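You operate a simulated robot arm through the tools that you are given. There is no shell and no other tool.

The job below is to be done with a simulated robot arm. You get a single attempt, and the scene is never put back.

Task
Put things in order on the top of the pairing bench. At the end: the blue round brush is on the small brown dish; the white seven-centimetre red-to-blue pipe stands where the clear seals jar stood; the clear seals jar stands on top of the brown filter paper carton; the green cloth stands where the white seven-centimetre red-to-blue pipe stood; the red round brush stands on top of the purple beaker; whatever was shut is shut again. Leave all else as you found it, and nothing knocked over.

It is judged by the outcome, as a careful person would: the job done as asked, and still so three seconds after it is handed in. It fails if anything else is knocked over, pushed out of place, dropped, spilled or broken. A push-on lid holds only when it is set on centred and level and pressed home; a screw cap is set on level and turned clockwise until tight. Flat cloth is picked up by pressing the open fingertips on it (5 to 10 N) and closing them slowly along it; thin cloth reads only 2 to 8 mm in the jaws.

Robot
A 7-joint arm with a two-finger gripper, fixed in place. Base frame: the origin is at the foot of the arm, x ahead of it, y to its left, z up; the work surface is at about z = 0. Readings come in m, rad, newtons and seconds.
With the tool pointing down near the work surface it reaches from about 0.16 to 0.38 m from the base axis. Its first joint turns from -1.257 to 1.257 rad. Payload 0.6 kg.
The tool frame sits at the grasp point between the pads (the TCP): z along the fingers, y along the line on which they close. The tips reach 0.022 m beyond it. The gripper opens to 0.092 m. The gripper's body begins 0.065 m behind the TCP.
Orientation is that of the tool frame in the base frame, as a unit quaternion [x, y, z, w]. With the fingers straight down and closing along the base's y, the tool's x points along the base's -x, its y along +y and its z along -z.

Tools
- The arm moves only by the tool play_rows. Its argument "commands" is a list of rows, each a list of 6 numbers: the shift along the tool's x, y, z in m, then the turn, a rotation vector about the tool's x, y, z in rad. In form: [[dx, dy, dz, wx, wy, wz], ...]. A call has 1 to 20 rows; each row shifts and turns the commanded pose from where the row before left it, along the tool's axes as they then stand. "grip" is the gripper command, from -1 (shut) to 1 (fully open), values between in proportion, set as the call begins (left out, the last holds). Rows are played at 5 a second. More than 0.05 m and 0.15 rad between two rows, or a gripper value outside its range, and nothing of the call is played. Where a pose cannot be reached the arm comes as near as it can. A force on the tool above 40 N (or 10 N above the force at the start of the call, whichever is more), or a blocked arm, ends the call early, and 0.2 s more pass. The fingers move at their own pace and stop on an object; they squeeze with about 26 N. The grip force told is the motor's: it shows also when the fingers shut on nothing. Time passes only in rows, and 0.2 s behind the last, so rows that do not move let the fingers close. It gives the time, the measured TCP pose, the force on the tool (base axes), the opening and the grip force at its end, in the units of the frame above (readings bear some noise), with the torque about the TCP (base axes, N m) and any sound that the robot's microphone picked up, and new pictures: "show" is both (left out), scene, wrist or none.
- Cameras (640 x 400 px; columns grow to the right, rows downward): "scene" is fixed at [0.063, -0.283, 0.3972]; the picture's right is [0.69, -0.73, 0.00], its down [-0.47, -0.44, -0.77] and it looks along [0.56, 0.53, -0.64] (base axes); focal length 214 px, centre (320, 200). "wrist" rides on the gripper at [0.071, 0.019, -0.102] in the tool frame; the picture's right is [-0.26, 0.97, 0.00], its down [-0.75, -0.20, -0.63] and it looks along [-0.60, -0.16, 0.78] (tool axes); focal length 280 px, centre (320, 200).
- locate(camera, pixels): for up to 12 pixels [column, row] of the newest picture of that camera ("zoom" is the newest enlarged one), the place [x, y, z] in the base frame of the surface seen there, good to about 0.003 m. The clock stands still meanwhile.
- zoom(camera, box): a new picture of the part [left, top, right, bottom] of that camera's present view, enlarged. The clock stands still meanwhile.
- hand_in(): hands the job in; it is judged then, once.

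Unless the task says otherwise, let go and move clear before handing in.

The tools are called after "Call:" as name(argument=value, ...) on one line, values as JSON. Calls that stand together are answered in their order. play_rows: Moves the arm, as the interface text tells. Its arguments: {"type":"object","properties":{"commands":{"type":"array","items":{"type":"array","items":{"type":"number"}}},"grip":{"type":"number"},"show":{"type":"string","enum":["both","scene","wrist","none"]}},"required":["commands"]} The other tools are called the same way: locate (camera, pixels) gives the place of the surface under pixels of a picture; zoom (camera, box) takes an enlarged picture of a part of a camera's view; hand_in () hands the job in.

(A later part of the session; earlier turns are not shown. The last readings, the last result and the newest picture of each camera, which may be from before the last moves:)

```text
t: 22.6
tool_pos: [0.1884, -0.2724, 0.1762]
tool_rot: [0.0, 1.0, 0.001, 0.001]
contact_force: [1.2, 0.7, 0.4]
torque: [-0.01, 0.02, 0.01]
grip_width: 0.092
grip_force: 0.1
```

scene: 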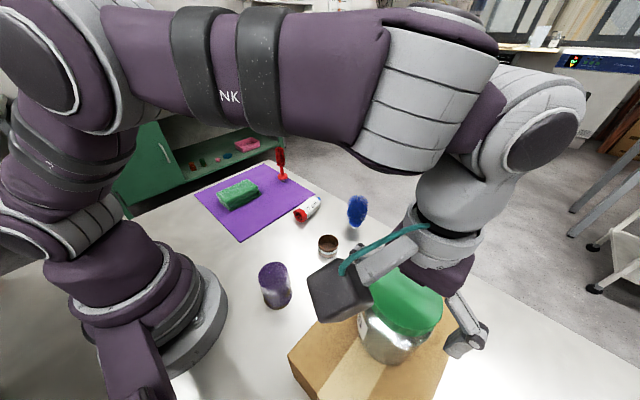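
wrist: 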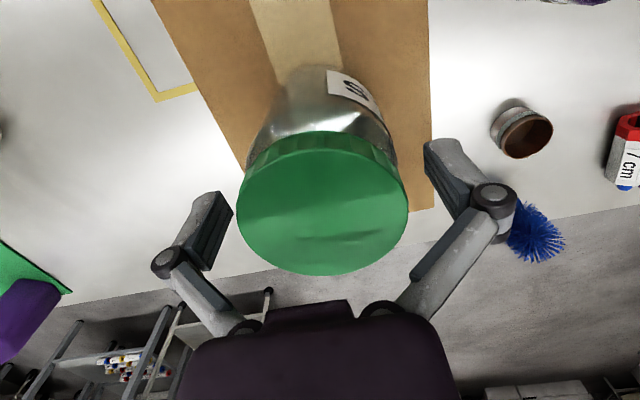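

Released; the jar stands level. I rise to z≈0.24 and move on toward the pipe.

Call:
play_rows(commands=[[0, 0, -0.012, 0, 0, 0], [0, 0, -0.016, 0, 0, 0], [0, 0, -0.018, 0, 0, 0], [0, 0, -0.018, 0, 0, 0], [-0.012, 0.025, 0, 0, 0, 0], [-0.012, 0.025, 0, 0, 0, 0], [-0.012, 0.025, 0, 0, 0, 0], [-0.012, 0.025, 0, 0, 0, 0], [-0.012, 0.025, 0, 0, 0, 0], [-0.008, 0.025, 0, 0, 0, 0], [-0.008, 0.025, 0, 0, 0, 0], [-0.008, 0.025, 0, 0, 0, 0], [-0.008, 0.025, 0, 0, 0, 0], [-0.008, 0.025, 0, 0, 0, 0], [-0.008, 0.025, 0, 0, 0, 0], [-0.008, 0.025, 0, 0, 0, 0], [0, 0, 0, 0, 0, 0]], grip=1, show="both")

```text
t: 26.2
tool_pos: [0.3056, 0.0286, 0.2414]
tool_rot: [0.0, 1.0, 0.002, 0.0]
contact_force: [0.2, -0.2, 0.4]
torque: [-0.04, -0.01, -0.02]
grip_width: 0.0921
grip_force: 0.1
```

scene: 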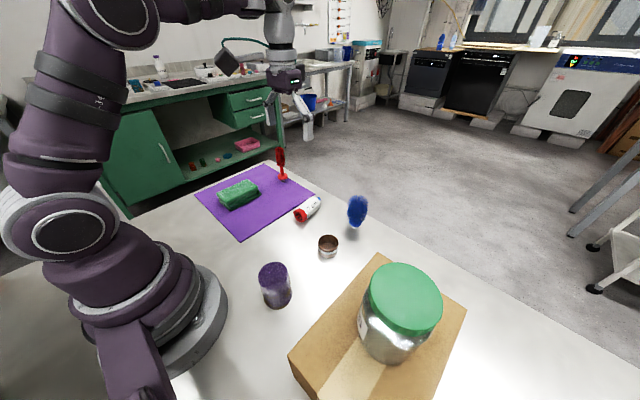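
wrist: 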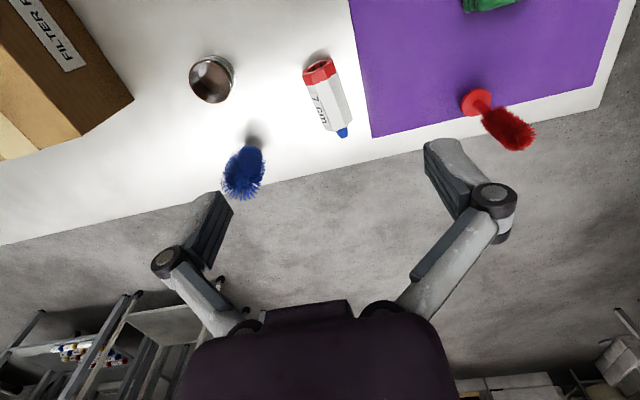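

The jar stands on the carton, and the pipe appears in the wrist view at (328,97). I measure it and the other objects from this closer view.

Call:
zoom(camera="wrist", box=[270, 40, 390, 150])

Call:
locate(camera="wrist", pixels=[[319, 72], [328, 95], [337, 122], [343, 132], [306, 72], [334, 68], [318, 130], [352, 124], [210, 80], [190, 80], [233, 80], [211, 100]])

Call:
locate(camera="wrist", pixels=[[253, 148], [248, 170], [243, 185], [240, 195], [476, 100], [470, 105], [486, 108], [510, 128], [530, 135], [370, 60], [372, 130], [400, 30]])

```text
3.64 times, centred on (330, 95) of wrist
```

zoom: 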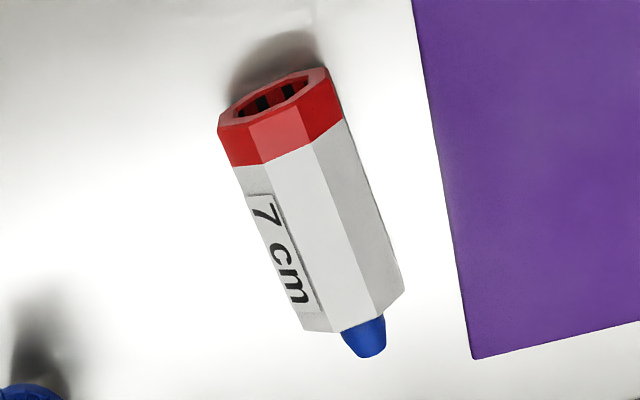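

```text
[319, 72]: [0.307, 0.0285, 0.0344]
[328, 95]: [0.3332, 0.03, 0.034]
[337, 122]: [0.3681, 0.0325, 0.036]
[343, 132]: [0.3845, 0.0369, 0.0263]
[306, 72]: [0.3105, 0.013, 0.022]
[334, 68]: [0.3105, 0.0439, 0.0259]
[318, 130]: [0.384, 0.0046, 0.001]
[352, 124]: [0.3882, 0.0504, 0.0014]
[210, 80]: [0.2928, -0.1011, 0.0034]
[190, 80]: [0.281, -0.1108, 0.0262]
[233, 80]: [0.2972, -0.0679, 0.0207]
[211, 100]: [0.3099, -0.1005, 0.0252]
```

```text
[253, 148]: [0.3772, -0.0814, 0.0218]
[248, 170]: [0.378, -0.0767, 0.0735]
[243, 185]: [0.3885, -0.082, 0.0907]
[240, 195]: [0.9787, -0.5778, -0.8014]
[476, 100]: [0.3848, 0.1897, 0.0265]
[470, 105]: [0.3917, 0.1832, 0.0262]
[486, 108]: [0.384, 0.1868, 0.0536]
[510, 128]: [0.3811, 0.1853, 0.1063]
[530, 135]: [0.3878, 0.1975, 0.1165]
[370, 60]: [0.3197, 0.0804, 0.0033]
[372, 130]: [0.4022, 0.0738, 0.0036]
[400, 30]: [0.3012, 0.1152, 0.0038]
```

Pipe axis runs ≈7° with body centre ≈(0.343,0.029), width ≈0.034; mat edge at y≈0.075. I move over it, yaw −0.12 about tool z, with jaws at about 0.052.

Call:
play_rows(commands=[[-0.0094, 0, 0.035, 0, 0, 0], [-0.0094, 0, 0.035, 0, 0, 0], [-0.0094, 0, 0.035, 0, 0, 0], [-0.0094, 0, 0.03, 0, 0, 0], [0, 0, 0, 0, 0, -0.11], [0, 0, 0, 0, 0, 0]], grip=0.13, show="both")

Call:
zoom(camera="wrist", box=[180, 40, 480, 240])

```text
t: 27.6
tool_pos: [0.342, 0.027, 0.106]
tool_rot: [-0.056, 0.998, 0.001, 0.001]
contact_force: [0.4, 0.3, 0.1]
torque: [0.03, -0.01, 0.01]
grip_width: 0.0518
grip_force: 0.0
```

scene: 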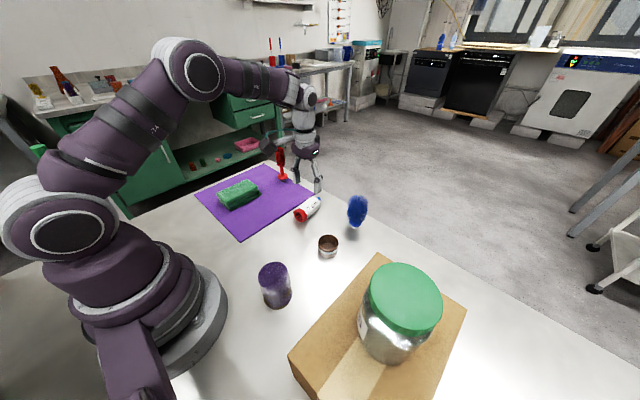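
wrist: 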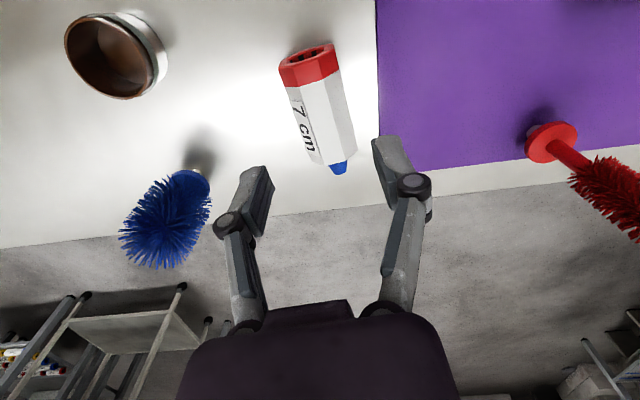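

```text
2.00 times, centred on (330, 140) of wrist
```

zoom: 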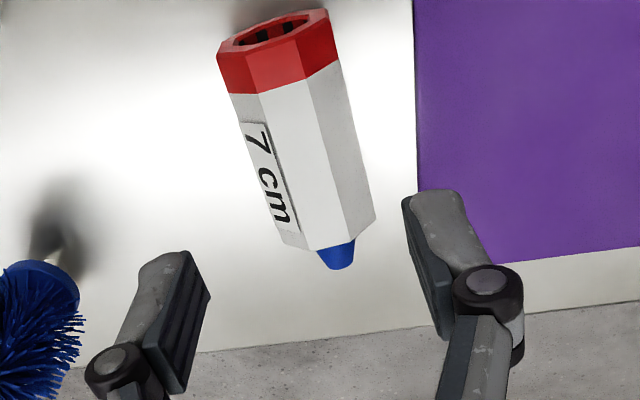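

The pipe sits between the jaws; I check its axis direction by locating points on its top face.

Call:
locate(camera="zoom", pixels=[[290, 65], [286, 90], [300, 130], [315, 180], [326, 225], [340, 258], [220, 60], [334, 50], [290, 235], [370, 212], [250, 100], [335, 80]])

Call:
locate(camera="wrist", pixels=[[378, 40], [379, 120], [250, 170], [395, 140], [330, 200], [378, 10]])

```text
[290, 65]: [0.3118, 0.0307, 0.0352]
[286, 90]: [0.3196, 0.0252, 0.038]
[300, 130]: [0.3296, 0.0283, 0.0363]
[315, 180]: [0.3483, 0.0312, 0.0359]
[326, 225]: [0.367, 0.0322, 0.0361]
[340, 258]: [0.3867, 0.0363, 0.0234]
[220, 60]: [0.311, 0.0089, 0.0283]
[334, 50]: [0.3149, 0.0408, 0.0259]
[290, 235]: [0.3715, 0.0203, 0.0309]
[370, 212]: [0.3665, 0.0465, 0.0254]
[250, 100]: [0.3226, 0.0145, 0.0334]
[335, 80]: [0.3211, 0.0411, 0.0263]
```

```text
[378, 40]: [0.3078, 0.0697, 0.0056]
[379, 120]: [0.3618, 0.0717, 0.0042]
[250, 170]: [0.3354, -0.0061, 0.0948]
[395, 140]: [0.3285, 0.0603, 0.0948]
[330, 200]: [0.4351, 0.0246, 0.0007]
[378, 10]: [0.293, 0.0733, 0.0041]
```

The pipe's midline goes (0.312,0.025)→(0.369,0.033), about 8°, so the grasp is well aligned. I descend to z≈0.026 and close.

Call:
play_rows(commands=[[0, 0.002, 0.016, 0, 0, -0.03], [0, 0, 0.016, 0, 0, 0], [0, 0, 0.016, 0, 0, 0], [0, 0, 0.016, 0, 0, 0], [0, 0, 0.01, 0, 0, 0], [0, 0, 0.006, 0, 0, 0], [0, 0, 0, 0, 0, 0]], grip=0.13, show="both")

```text
t: 29.2
tool_pos: [0.3412, 0.0297, 0.0275]
tool_rot: [-0.069, 0.998, 0.0, 0.0]
contact_force: [0.8, 0.2, -0.8]
torque: [0.01, -0.04, 0.03]
grip_width: 0.0519
grip_force: 0.0
```

scene: 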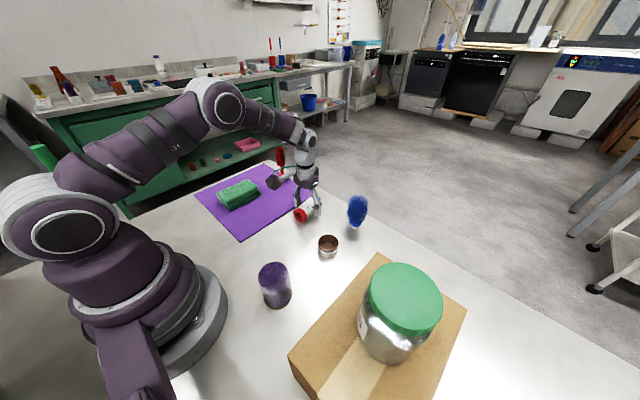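
wrist: 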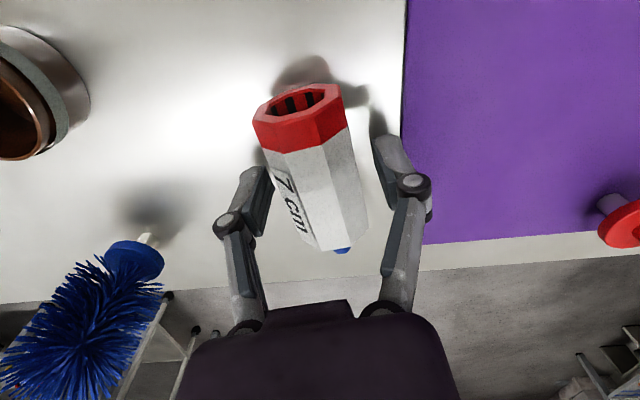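

The pipe lies midway between the pads. I close.

Call:
play_rows(commands=[[0, 0, 0, 0, 0, 0], [0, 0, 0, 0, 0, 0], [0, 0, 0, 0, 0, 0]], grip=-1, show="wrist")

```text
t: 30.0
tool_pos: [0.3418, 0.0297, 0.0273]
tool_rot: [-0.07, 0.998, 0.001, 0.001]
contact_force: [-0.9, 0.2, 1.1]
torque: [0.02, 0.03, -0.02]
grip_width: 0.0348
grip_force: 26.6
```

wrist: 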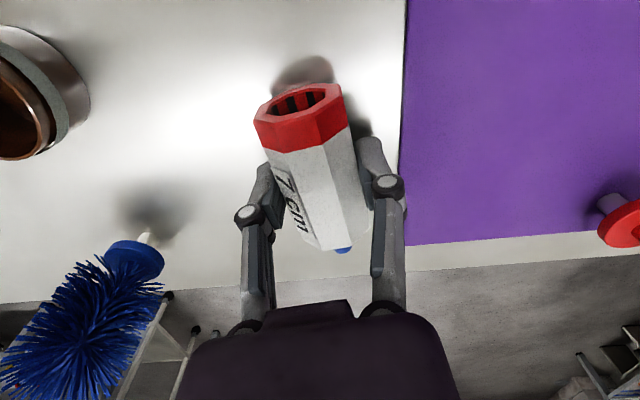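

Gripped at 0.0348 m. I lift to z≈0.2 and carry it over to where the jar stood.

Call:
play_rows(commands=[[0, 0, -0.01, 0, 0, 0], [0, 0, -0.02, 0, 0, 0], [0, 0, -0.03, 0, 0, 0], [0, 0, -0.03, 0, 0, 0], [0, 0, -0.03, 0, 0, 0], [0, 0, -0.03, 0, 0, 0], [0, 0, -0.022, 0, 0, 0], [0.0123, 0.022, 0, 0, 0, 0], [0.0123, 0.022, 0, 0, 0, 0], [0.0123, 0.022, 0, 0, 0, 0], [0.0123, 0.022, 0, 0, 0, 0], [0.0123, 0.022, 0, 0, 0, 0], [0.0123, 0.022, 0, 0, 0, 0], [0, 0, 0, 0, 0, 0]], grip=-1, show="both")

Call:
play_rows(commands=[[0.018, 0.0197, 0, 0, 0, 0], [0.018, 0.0197, 0, 0, 0, 0], [0.018, 0.0197, 0, 0, 0, 0], [0.018, 0.0197, 0, 0, 0, 0], [0.018, 0.0197, 0, 0, 0, 0], [0.018, 0.0197, 0, 0, 0, 0], [0.018, 0.0197, 0, 0, 0, 0], [0, 0, 0.03, 0, 0, 0], [0, 0, 0.03, 0, 0, 0], [0, 0, 0.03, 0, 0, 0], [0, 0, 0, 0, 0, 0]], grip=-1, show="both")

```text
t: 33.0
tool_pos: [0.2494, 0.1507, 0.1999]
tool_rot: [-0.071, 0.998, 0.001, 0.0]
contact_force: [-0.4, 0.0, -1.2]
torque: [0.0, -0.03, 0.02]
grip_width: 0.0348
grip_force: 26.1
```

scene: 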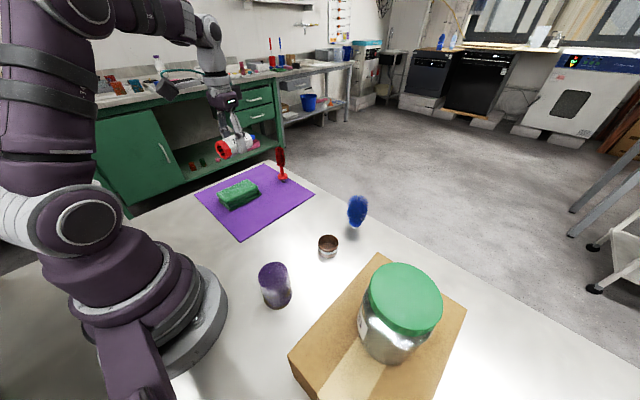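
wrist: 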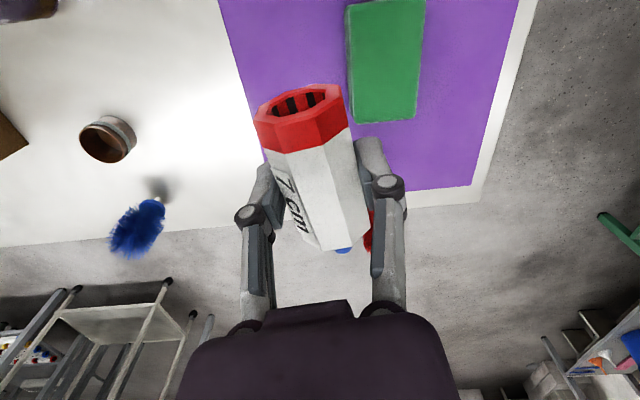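

```text
t: 35.4
tool_pos: [0.1066, 0.2703, 0.1076]
tool_rot: [-0.07, 0.998, 0.001, 0.001]
contact_force: [-0.3, -0.6, 0.0]
torque: [0.0, -0.02, 0.0]
grip_width: 0.0353
grip_force: 25.7
```

scene: 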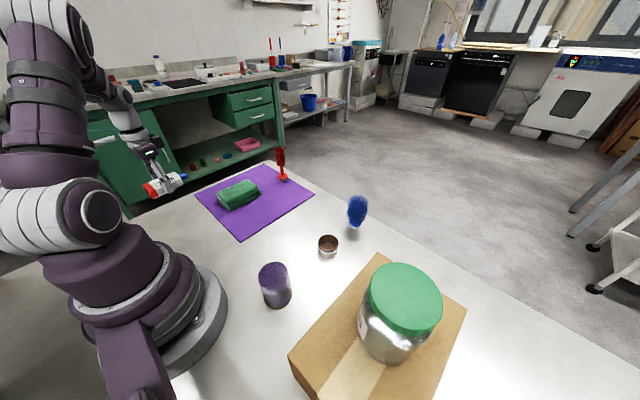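
wrist: 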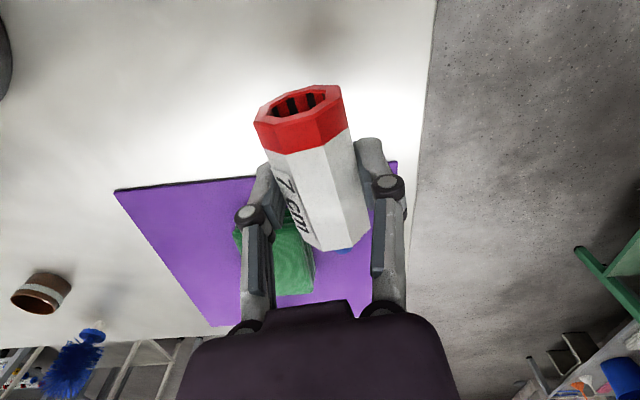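

The pipe hangs over the vacated spot at (0.107,0.270). I lower it to just above the table.

Call:
play_rows(commands=[[0, 0, 0.02, 0, 0, 0], [0, 0, 0.02, 0, 0, 0], [0, 0, 0.02, 0, 0, 0], [0, 0, 0.01, 0, 0, 0], [0, 0, 0.005, 0, 0, 0], [0, 0, 0, 0, 0, 0]], grip=-1, show="scene")

Call:
play_rows(commands=[[0, 0, 0.0015, 0, 0, 0], [0, 0, 0.0015, 0, 0, 0], [0, 0, 0.001, 0, 0, 0], [0, 0, 0, 0, 0, 0]], grip=-1, show="none")

```text
t: 36.8
tool_pos: [0.1069, 0.2693, 0.0331]
tool_rot: [-0.071, 0.997, 0.001, 0.0]
contact_force: [1.2, -0.3, -1.0]
torque: [-0.02, 0.01, -0.04]
grip_width: 0.0347
grip_force: 26.0
```

scene: 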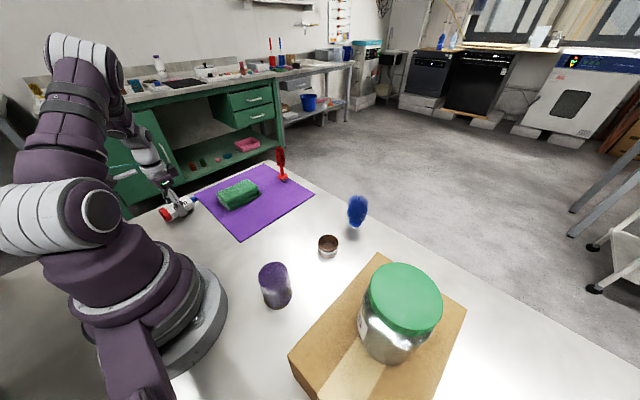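

```text
t: 37.8
tool_pos: [0.1062, 0.269, 0.0289]
tool_rot: [-0.07, 0.998, 0.002, 0.001]
contact_force: [0.4, -0.2, -1.3]
torque: [-0.01, -0.02, 0.01]
grip_width: 0.0348
grip_force: 26.0
```

Still ≈ −1.3 N (free weight) at z=0.0289; continue in 0.7 mm steps.

Call:
play_rows(commands=[[0, 0, 0.0008, 0, 0, 0], [0, 0, 0.0008, 0, 0, 0], [0, 0, 0.0006, 0, 0, 0], [0, 0, 0, 0, 0, 0]], grip=-1, show="none")

```text
t: 38.8
tool_pos: [0.1055, 0.2694, 0.028]
tool_rot: [-0.07, 0.998, 0.001, 0.001]
contact_force: [0.1, -0.3, -1.5]
torque: [0.02, 0.05, 0.02]
grip_width: 0.0349
grip_force: 26.0
```

Call:
play_rows(commands=[[0, 0, 0.0007, 0, 0, 0], [0, 0, 0.0007, 0, 0, 0], [0, 0, 0, 0, 0, 0]], grip=-1, show="none")

```text
t: 39.6
tool_pos: [0.1073, 0.2697, 0.0272]
tool_rot: [-0.07, 0.998, 0.002, 0.0]
contact_force: [1.3, -0.7, 19.9]
torque: [0.01, 0.01, 0.03]
grip_width: 0.0349
grip_force: 25.4
```

Contact now (19.9 N). I ease off half a millimetre, open moderately and rise.

Call:
play_rows(commands=[[0, 0, -0.0006, 0, 0, 0], [0, 0, 0, 0, 0, 0], [0, 0, 0, 0, 0, 0], [0, 0, 0, 0, 0, 0]], grip=0.3, show="none")

Call:
play_rows(commands=[[0, 0, -0.01, 0, 0, 0], [0, 0, -0.02, 0, 0, 0], [0, 0, -0.03, 0, 0, 0], [0, 0, -0.03, 0, 0, 0], [0, 0, -0.03, 0, 0, 0], [0, 0, 0, 0, 0, 0]], grip=0.3, show="both")

```text
t: 40.6
tool_pos: [0.1061, 0.27, 0.0263]
tool_rot: [-0.069, 0.998, 0.001, 0.0]
contact_force: [0.6, -0.1, 0.3]
torque: [0.01, -0.02, 0.01]
grip_width: 0.0597
grip_force: 0.2
```

```text
t: 42.0
tool_pos: [0.1059, 0.2682, 0.1473]
tool_rot: [-0.07, 0.998, 0.001, 0.001]
contact_force: [-0.1, -0.4, -0.2]
torque: [0.0, -0.03, 0.04]
grip_width: 0.0599
grip_force: 0.1
```

scene: 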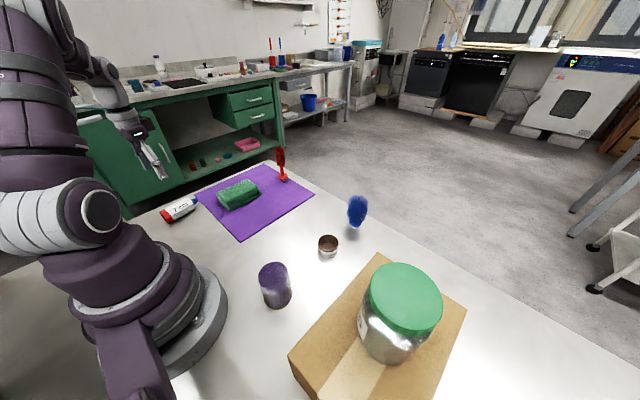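
wrist: 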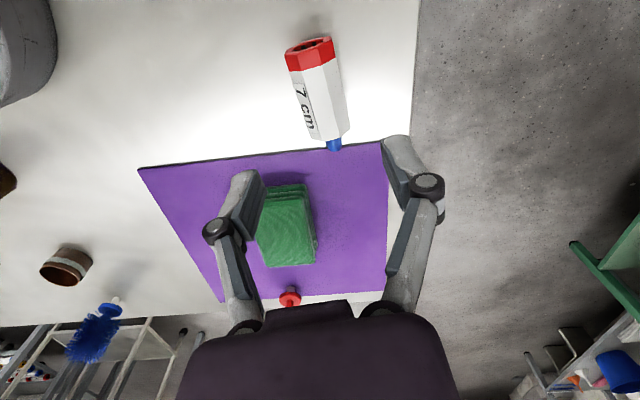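

The pipe lies where the jar stood, clear of the mat. Next I move above the cloth, undo the yaw and open fully.

Call:
play_rows(commands=[[-0.0268, -0.0161, -0.01, 0, 0, 0], [-0.0268, -0.0161, -0.01, 0, 0, 0], [-0.0268, -0.0161, -0.01, 0, 0, 0], [-0.0268, -0.0161, -0.01, 0, 0, 0], [-0.0268, -0.0161, -0.005, 0, 0, 0], [0, 0, 0, 0, 0, 0.14], [0, 0, 0, 0, 0, 0]], grip=1, show="both")

Call:
zoom(camera="scene", box=[140, 160, 270, 240])

Call:
zoom(camera="wrist", box=[220, 0, 460, 200])

```text
t: 43.6
tool_pos: [0.249, 0.2099, 0.1914]
tool_rot: [0.0, 1.0, 0.0, 0.001]
contact_force: [-0.3, -0.7, 0.5]
torque: [0.0, 0.02, 0.01]
grip_width: 0.0921
grip_force: 0.1
```

scene: 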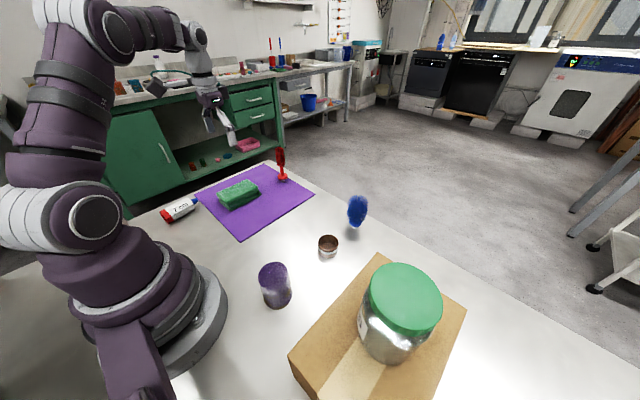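
wrist: 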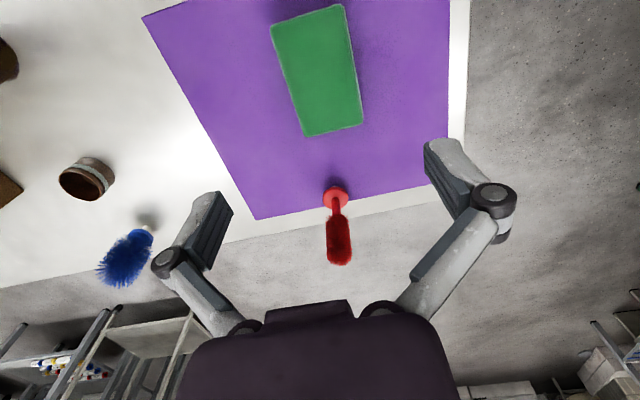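

```text
4.92 times, centred on (205, 200) of scene
```

zoom: 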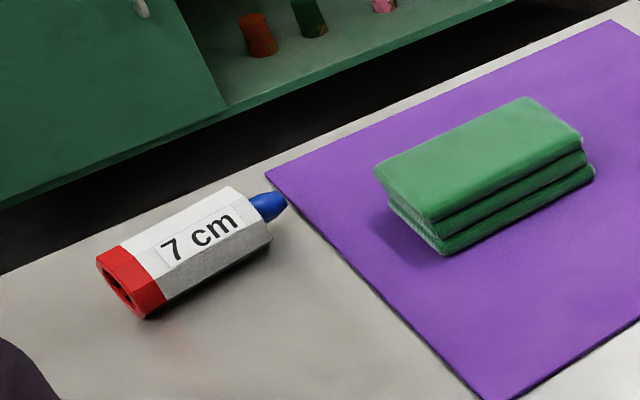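

```text
2.00 times, centred on (340, 100) of wrist
```

zoom: 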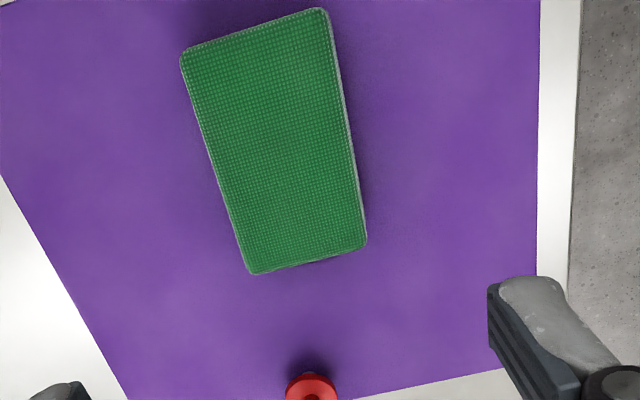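

Pipe lies fine. Now I locate the cloth's corners in this wrist zoom.

Call:
locate(camera="zoom", pixels=[[186, 60], [322, 14], [362, 240], [252, 268], [275, 140], [220, 180], [345, 130], [310, 255], [255, 35], [311, 385], [450, 200], [100, 200]])

```text
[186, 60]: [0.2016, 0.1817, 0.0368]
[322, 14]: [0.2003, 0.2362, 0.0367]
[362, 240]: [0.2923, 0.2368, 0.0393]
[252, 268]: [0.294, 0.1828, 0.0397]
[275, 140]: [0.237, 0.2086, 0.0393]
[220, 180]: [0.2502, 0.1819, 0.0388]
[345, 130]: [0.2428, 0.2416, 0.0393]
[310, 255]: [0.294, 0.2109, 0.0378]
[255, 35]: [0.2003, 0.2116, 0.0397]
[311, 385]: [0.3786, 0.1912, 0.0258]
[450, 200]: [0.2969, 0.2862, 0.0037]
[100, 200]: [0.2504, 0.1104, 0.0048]
```

The cloth spans x 0.200–0.294, y ≈0.176–0.239. I descend with open jaws to tips just above the mat (TCP z≈0.031).

Call:
play_rows(commands=[[0.001, -0.0015, 0.02, 0, 0, 0], [0, 0, 0.025, 0, 0, 0], [0, 0, 0.025, 0, 0, 0], [0, 0, 0.025, 0, 0, 0], [0, 0, 0.025, 0, 0, 0], [0, 0, 0.02, 0, 0, 0], [0, 0, 0.012, 0, 0, 0], [0, 0, 0.007, 0, 0, 0], [0, 0, 0, 0, 0, 0]], grip=1, show="both")

```text
t: 45.6
tool_pos: [0.2483, 0.2073, 0.0338]
tool_rot: [0.0, 1.0, 0.001, 0.001]
contact_force: [-0.2, 1.4, -0.2]
torque: [0.0, -0.01, -0.03]
grip_width: 0.0919
grip_force: 0.0
```

scene: 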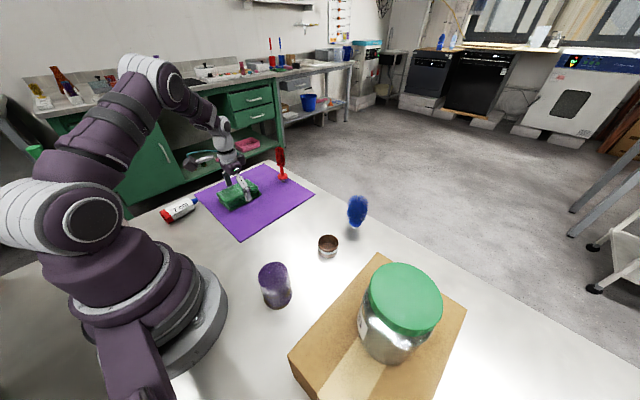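
wrist: 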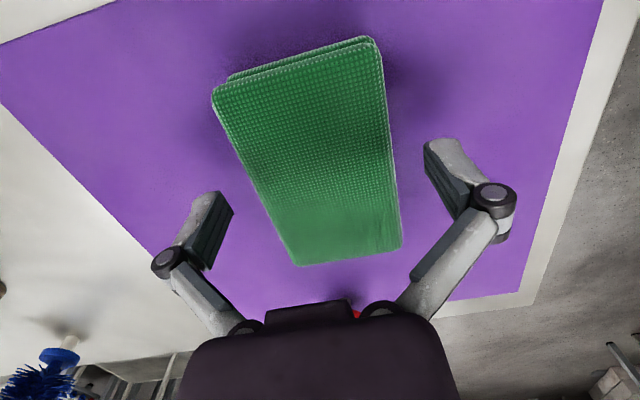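

The jaws straddle the cloth with free space. I lower 1.5 mm and close.

Call:
play_rows(commands=[[0, 0, 0.0015, 0, 0, 0], [0, 0, 0, 0, 0, 0], [0, 0, 0, 0, 0, 0], [0, 0, 0, 0, 0, 0], [0, 0, 0, 0, 0, 0]], grip=0, show="both")

```text
t: 46.8
tool_pos: [0.2488, 0.2069, 0.0322]
tool_rot: [0.0, 1.0, 0.002, 0.001]
contact_force: [-0.5, 2.8, 13.8]
torque: [0.02, 0.04, 0.1]
grip_width: 0.064
grip_force: 26.0
```

scene: 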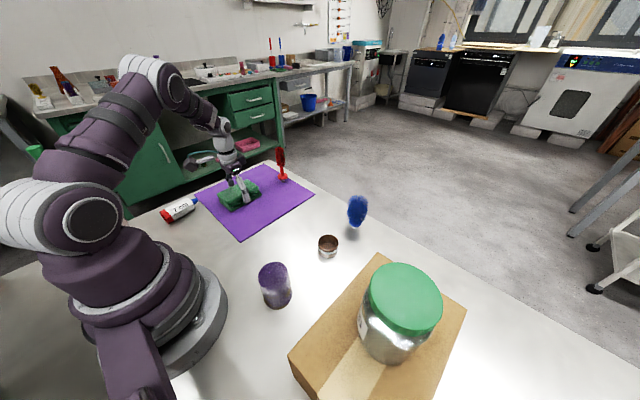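
wrist: 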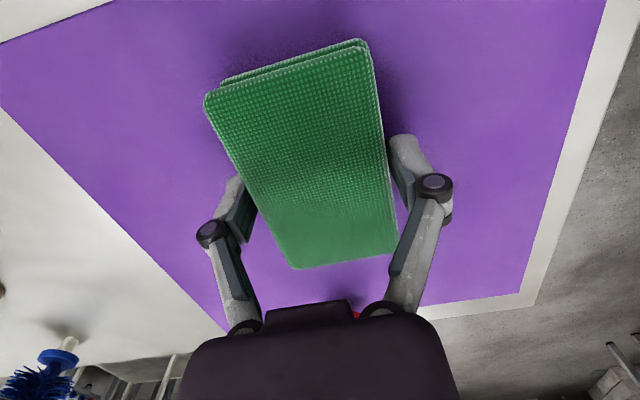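

Gripped at 0.064 m as a firm stack. I lift slowly and check that the mat stays.

Call:
play_rows(commands=[[0, 0, -0.003, 0, 0, 0], [0, 0, -0.005, 0, 0, 0], [0, 0, -0.01, 0, 0, 0], [0, 0, -0.015, 0, 0, 0], [0, 0, 0, 0, 0, 0]], grip=-1, show="both")

Call:
zoom(camera="scene", box=[180, 130, 320, 240])

```text
t: 48.0
tool_pos: [0.2493, 0.2057, 0.0647]
tool_rot: [0.0, 1.0, 0.001, 0.0]
contact_force: [-0.1, -0.6, -1.6]
torque: [-0.02, -0.01, 0.01]
grip_width: 0.0641
grip_force: 26.1
```

scene: 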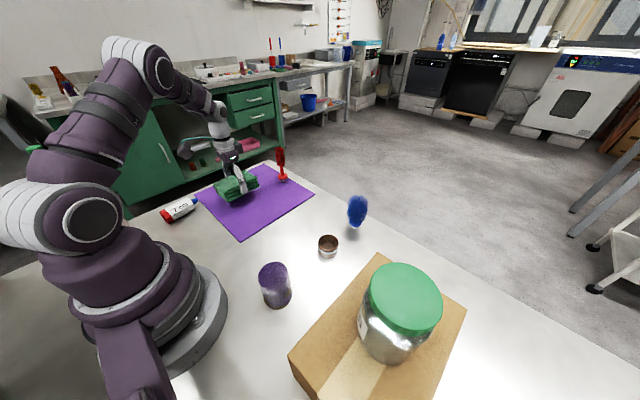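
wrist: 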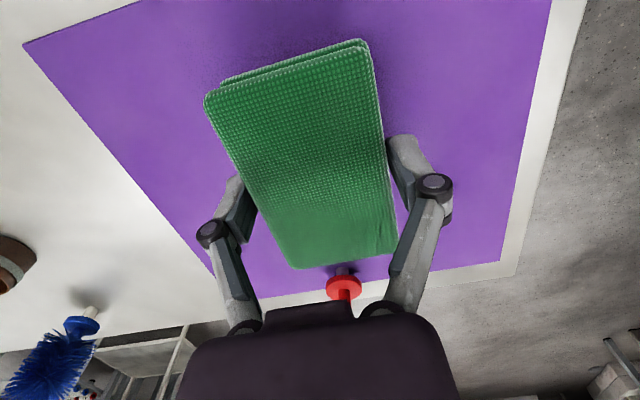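

```text
3.64 times, centred on (250, 185) of scene
```

zoom: 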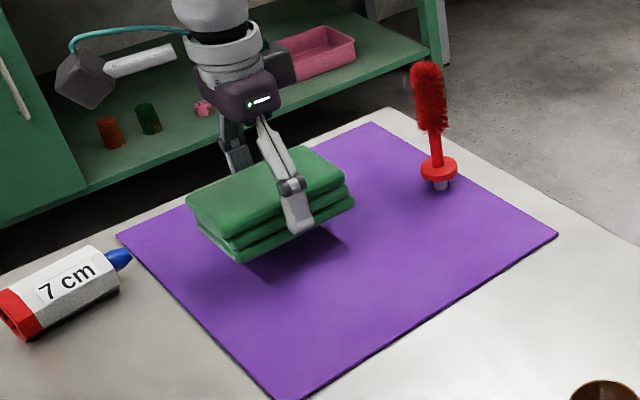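

The cloth lifts as a whole and the mat is unmoved. I raise it to z≈0.12 and carry it to the pipe's former spot.

Call:
play_rows(commands=[[0, 0, -0.02, 0, 0, 0], [0, 0, -0.02, 0, 0, 0], [0, 0, -0.018, 0, 0, 0], [-0.0106, -0.0202, 0, 0, 0, 0], [-0.0106, -0.0202, 0, 0, 0, 0], [-0.0106, -0.0202, 0, 0, 0, 0], [-0.0106, -0.0202, 0, 0, 0, 0], [-0.0106, -0.0202, 0, 0, 0, 0], [-0.0106, -0.0202, 0, 0, 0, 0], [-0.0106, -0.0202, 0, 0, 0, 0], [-0.0106, -0.0202, 0, 0, 0, 0], [-0.0106, -0.0202, 0, 0, 0, 0], [0, 0, 0, 0, 0, 0]], grip=-1, show="both")

```text
t: 50.8
tool_pos: [0.346, 0.025, 0.1235]
tool_rot: [-0.001, 1.0, 0.001, 0.0]
contact_force: [0.1, 0.7, -1.6]
torque: [0.0, 0.0, 0.02]
grip_width: 0.0638
grip_force: 26.1
```

scene: 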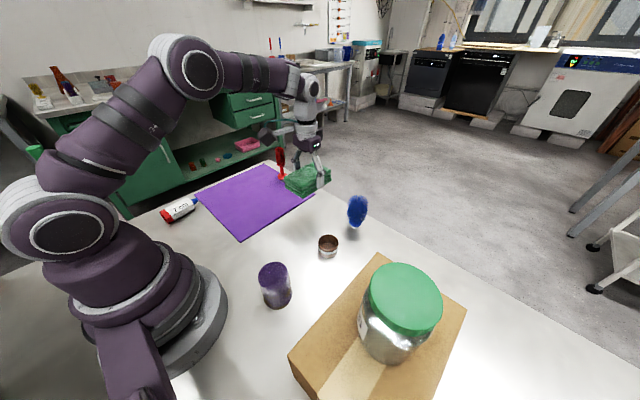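
wrist: 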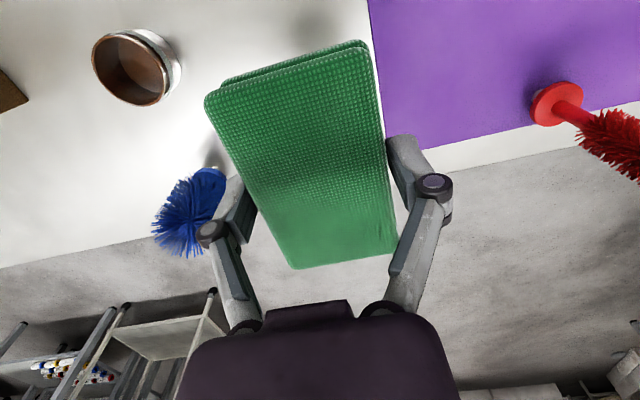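

The cloth is above the pipe's spot at (0.346,0.025). I lower it most of the way, with a 2 mm shift away from the mat.

Call:
play_rows(commands=[[0, -0.002, 0.02, 0, 0, 0], [0, 0, 0.02, 0, 0, 0], [0, 0, 0.02, 0, 0, 0], [0, 0, 0.015, 0, 0, 0], [0, 0, 0.01, 0, 0, 0], [0, 0, 0.005, 0, 0, 0], [0, 0, 0, 0, 0, 0]], grip=-1, show="both")

Call:
zoom(camera="scene", box=[250, 140, 380, 240])

```text
t: 52.4
tool_pos: [0.3447, 0.0242, 0.0312]
tool_rot: [0.0, 1.0, 0.001, 0.001]
contact_force: [0.4, -0.1, -0.8]
torque: [0.01, 0.0, 0.02]
grip_width: 0.064
grip_force: 26.0
```

scene: 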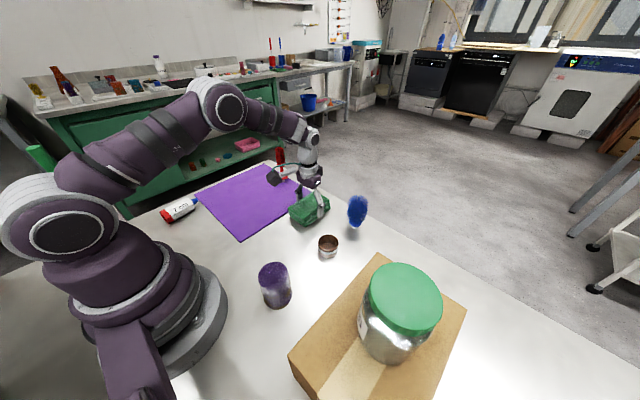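
wrist: 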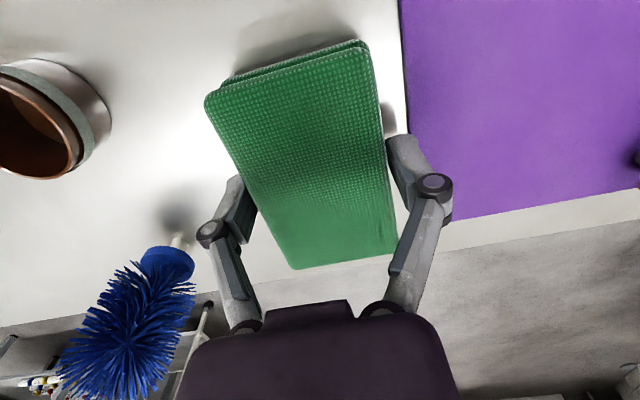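

```text
4.00 times, centred on (315, 190) of scene
```

zoom: 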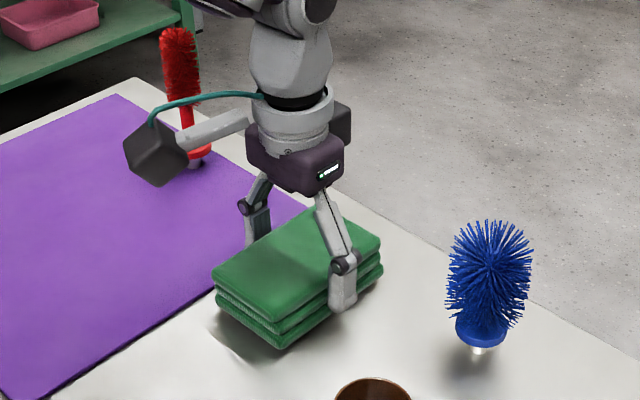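

The cloth hovers a few millimetres above the bench, clear of the mat. I lower in 1 mm steps until contact.

Call:
play_rows(commands=[[0, 0, 0.0015, 0, 0, 0], [0, 0, 0.001, 0, 0, 0], [0, 0, 0, 0, 0, 0]], grip=-1, show="none")

```text
t: 53.2
tool_pos: [0.3446, 0.024, 0.0295]
tool_rot: [0.0, 1.0, 0.001, 0.001]
contact_force: [0.3, 0.6, -0.3]
torque: [-0.02, 0.01, 0.0]
grip_width: 0.064
grip_force: 25.8
```

Call:
play_rows(commands=[[0, 0, 0.001, 0, 0, 0], [0, 0, 0.0008, 0, 0, 0], [0, 0, 0, 0, 0, 0]], grip=-1, show="none")

```text
t: 54.0
tool_pos: [0.3458, 0.0246, 0.0274]
tool_rot: [-0.001, 1.0, 0.001, 0.001]
contact_force: [0.2, -0.1, -0.4]
torque: [-0.02, -0.03, 0.01]
grip_width: 0.0639
grip_force: 26.4
```

Call:
play_rows(commands=[[0, 0, 0.0008, 0, 0, 0], [0, 0, 0.0006, 0, 0, 0], [0, 0, 0, 0, 0, 0]], grip=-1, show="wrist")

```text
t: 54.8
tool_pos: [0.3453, 0.0243, 0.0267]
tool_rot: [0.0, 1.0, 0.001, 0.001]
contact_force: [-5.5, -1.3, 23.6]
torque: [-0.02, 0.12, 0.01]
grip_width: 0.0643
grip_force: 25.8
```

wrist: 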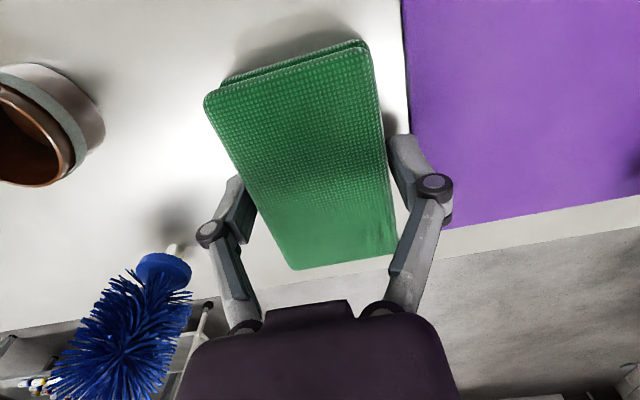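

Contact (23.6 N). I ease off and open only to 0.075 m so the finger stays off the mat, then rise.

Call:
play_rows(commands=[[0, 0, -0.0006, 0, 0, 0], [0, 0, 0, 0, 0, 0], [0, 0, 0, 0, 0, 0]], grip=0.62, show="none")

Call:
play_rows(commands=[[0, 0, -0.005, 0, 0, 0], [0, 0, -0.015, 0, 0, 0], [0, 0, -0.03, 0, 0, 0], [0, 0, -0.03, 0, 0, 0], [0, 0, -0.03, 0, 0, 0], [0, 0, -0.03, 0, 0, 0], [0, 0, -0.02, 0, 0, 0], [0, 0, 0, 0, 0, 0]], grip=0.62, show="both")

```text
t: 55.6
tool_pos: [0.3443, 0.0233, 0.0262]
tool_rot: [0.0, 1.0, 0.001, 0.0]
contact_force: [-0.8, -0.2, 0.8]
torque: [0.0, 0.01, -0.02]
grip_width: 0.0746
grip_force: 0.0
```

```text
t: 57.4
tool_pos: [0.3444, 0.022, 0.1866]
tool_rot: [0.0, 1.0, 0.001, 0.001]
contact_force: [-0.1, -0.4, 0.7]
torque: [-0.02, -0.02, -0.01]
grip_width: 0.0745
grip_force: 0.1
```

scene: 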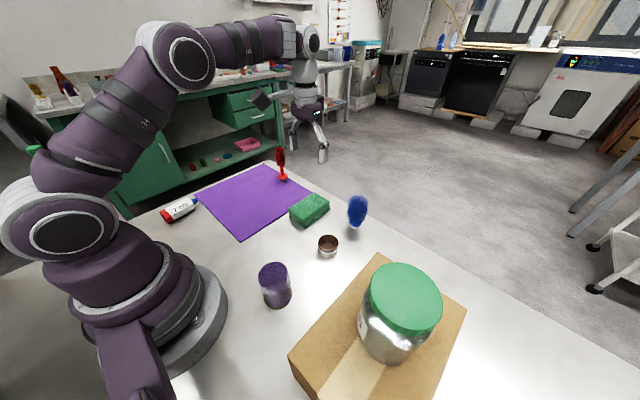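
wrist: 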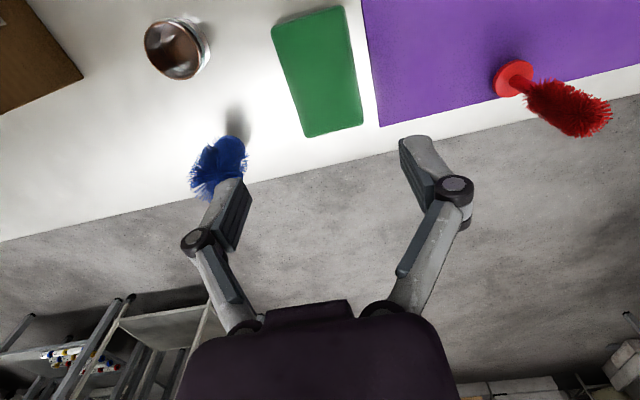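

The cloth now sits where the pipe was. Next the blue brush: I move toward it at height, yaw to face it (azimuth ≈−13°), and look.

Call:
play_rows(commands=[[0.006, -0.025, -0.003, 0, 0, 0.115], [0.006, -0.025, -0.003, 0, 0, 0.115], [0.006, -0.025, -0.003, 0, 0, 0], [0.006, -0.025, -0.003, 0, 0, 0], [0, 0, 0, 0, 0, 0]], grip=0.7, show="both")

Call:
zoom(camera="wrist", box=[180, 20, 460, 220])

```text
t: 58.6
tool_pos: [0.3063, -0.0732, 0.1963]
tool_rot: [0.116, 0.993, 0.0, 0.001]
contact_force: [-0.8, -0.3, -0.2]
torque: [0.03, 0.0, 0.01]
grip_width: 0.0783
grip_force: 0.1
```

scene: 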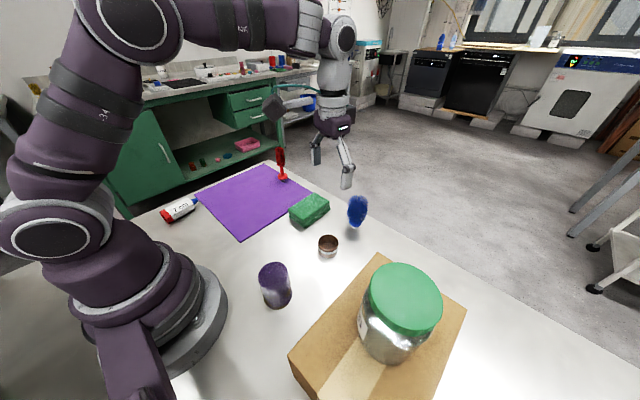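
wrist: 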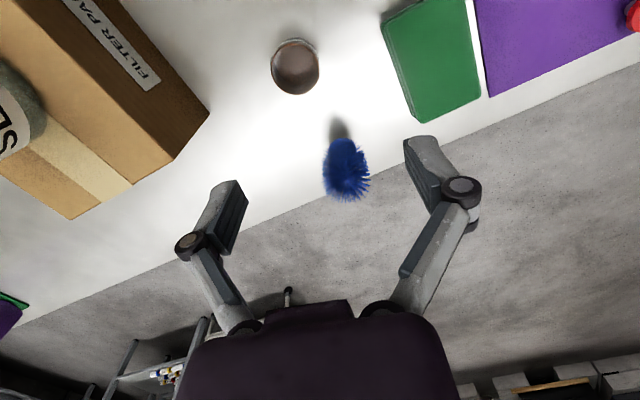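

```text
2.00 times, centred on (320, 120) of wrist
```

zoom: 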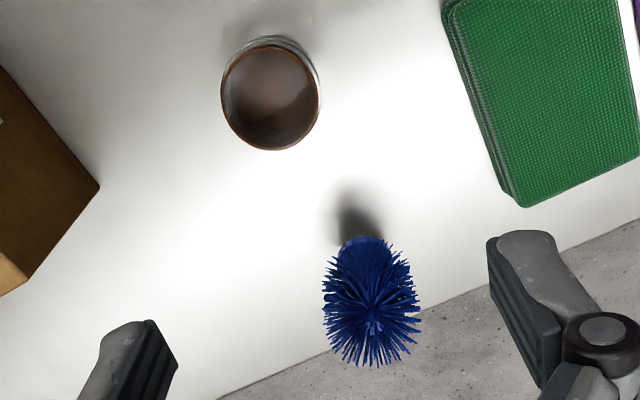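

I measure the brush and dish from this view.

Call:
locate(camera="zoom", pixels=[[372, 300], [372, 325], [350, 300], [395, 300], [362, 243], [330, 300], [412, 300], [270, 92], [224, 92], [317, 92], [270, 47], [272, 147]])

Call:
locate(camera="zoom", pixels=[[230, 60], [307, 60], [240, 135], [306, 130], [372, 345], [400, 330], [345, 330], [380, 280], [345, 242], [380, 245], [270, 70], [270, 130]])

```text
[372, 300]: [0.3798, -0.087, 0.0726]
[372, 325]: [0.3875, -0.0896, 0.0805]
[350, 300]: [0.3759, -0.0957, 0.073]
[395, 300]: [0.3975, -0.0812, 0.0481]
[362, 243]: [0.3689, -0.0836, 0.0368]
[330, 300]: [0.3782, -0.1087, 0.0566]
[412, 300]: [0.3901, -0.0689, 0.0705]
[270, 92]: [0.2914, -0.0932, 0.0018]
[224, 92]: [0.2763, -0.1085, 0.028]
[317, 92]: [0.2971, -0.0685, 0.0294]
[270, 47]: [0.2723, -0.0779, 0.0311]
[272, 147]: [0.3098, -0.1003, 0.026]
```

```text
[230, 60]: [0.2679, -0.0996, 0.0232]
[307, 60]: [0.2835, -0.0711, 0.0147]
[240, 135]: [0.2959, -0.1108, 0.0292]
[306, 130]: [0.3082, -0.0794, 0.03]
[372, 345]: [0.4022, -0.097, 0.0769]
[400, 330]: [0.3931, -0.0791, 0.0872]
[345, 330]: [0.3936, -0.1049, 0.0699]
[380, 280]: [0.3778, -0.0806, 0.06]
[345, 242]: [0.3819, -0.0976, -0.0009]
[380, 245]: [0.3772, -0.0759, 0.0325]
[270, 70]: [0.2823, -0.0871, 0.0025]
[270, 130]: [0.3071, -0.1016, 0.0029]
```

Dish rim circle fits centre (0.291,−0.0905), r≈0.022, rim z≈0.029; brush axis ≈(0.3865,−0.0915). I tilt the tool 0.25 rad outward, descend short of the brush, then look.

Call:
play_rows(commands=[[0, 0, 0, 0, -0.125, 0], [0, 0, 0, 0, -0.125, 0], [0.002, 0, 0.0212, 0, 0, 0], [0.002, 0, 0.0212, 0, 0, 0], [0.002, 0, 0.0212, 0, 0, 0], [0.002, 0, 0.0212, 0, 0, 0], [0.002, 0, 0.0212, 0, 0, 0], [0.002, 0, 0.0212, 0, 0, 0], [0, 0, 0, 0, 0, 0]], grip=0.7, show="both")

Call:
zoom(camera="wrist", box=[180, 20, 460, 220])

```text
t: 60.6
tool_pos: [0.326, -0.0775, 0.0715]
tool_rot: [0.114, 0.986, -0.013, 0.124]
contact_force: [0.2, -0.1, 0.5]
torque: [0.0, 0.01, 0.03]
grip_width: 0.0782
grip_force: 0.0
```

scene: 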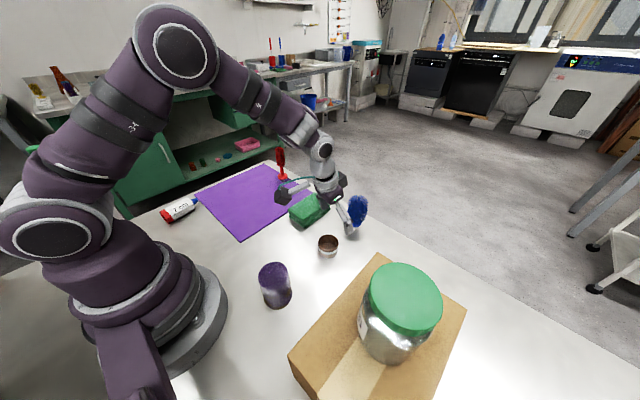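
wrist: 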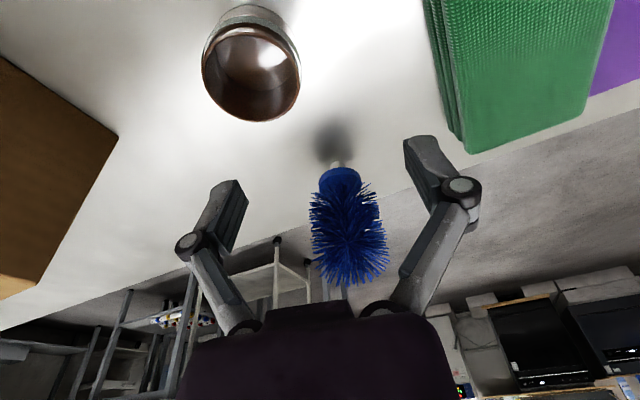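

```text
2.00 times, centred on (320, 120) of wrist
```

zoom: 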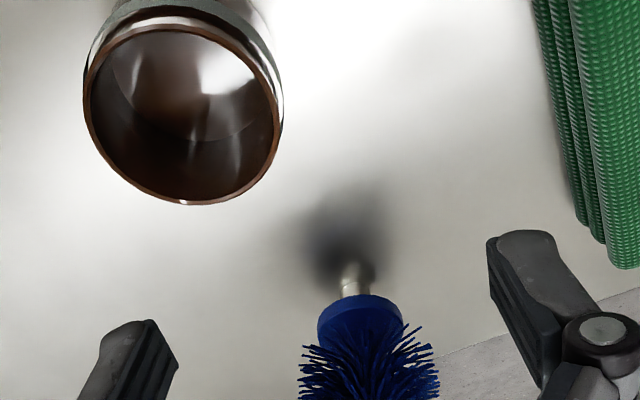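

The brush (cols 312–388) lies ahead between the fingers. I locate the shank, collar and bristle edges to confirm centring.

Call:
locate(camera="wrist", pixels=[[337, 164], [340, 172], [322, 175], [359, 178], [341, 185], [347, 230], [315, 225], [380, 225], [347, 250], [335, 160], [320, 255], [378, 255]])

Call:
zoom(camera="scene", box=[300, 160, 400, 260])

```text
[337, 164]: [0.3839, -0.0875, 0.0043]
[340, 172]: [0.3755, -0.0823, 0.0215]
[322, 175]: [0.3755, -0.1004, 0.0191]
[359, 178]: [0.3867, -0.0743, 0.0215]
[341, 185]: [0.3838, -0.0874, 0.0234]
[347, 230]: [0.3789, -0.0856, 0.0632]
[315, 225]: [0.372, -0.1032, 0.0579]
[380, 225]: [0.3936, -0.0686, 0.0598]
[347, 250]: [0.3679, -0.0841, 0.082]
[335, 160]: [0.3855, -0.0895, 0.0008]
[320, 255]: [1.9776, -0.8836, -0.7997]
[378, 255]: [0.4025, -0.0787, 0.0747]
```

```text
4.00 times, centred on (350, 210) of scene
```

zoom: 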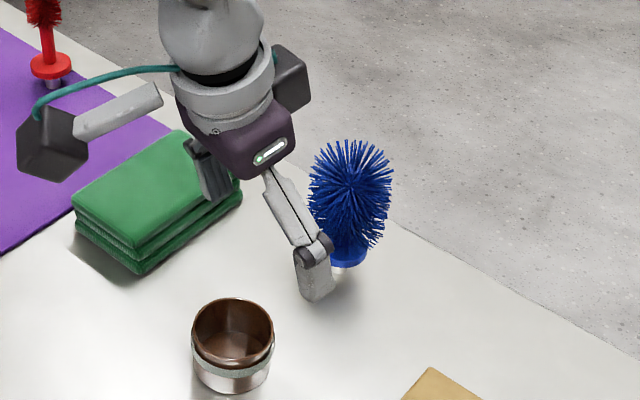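

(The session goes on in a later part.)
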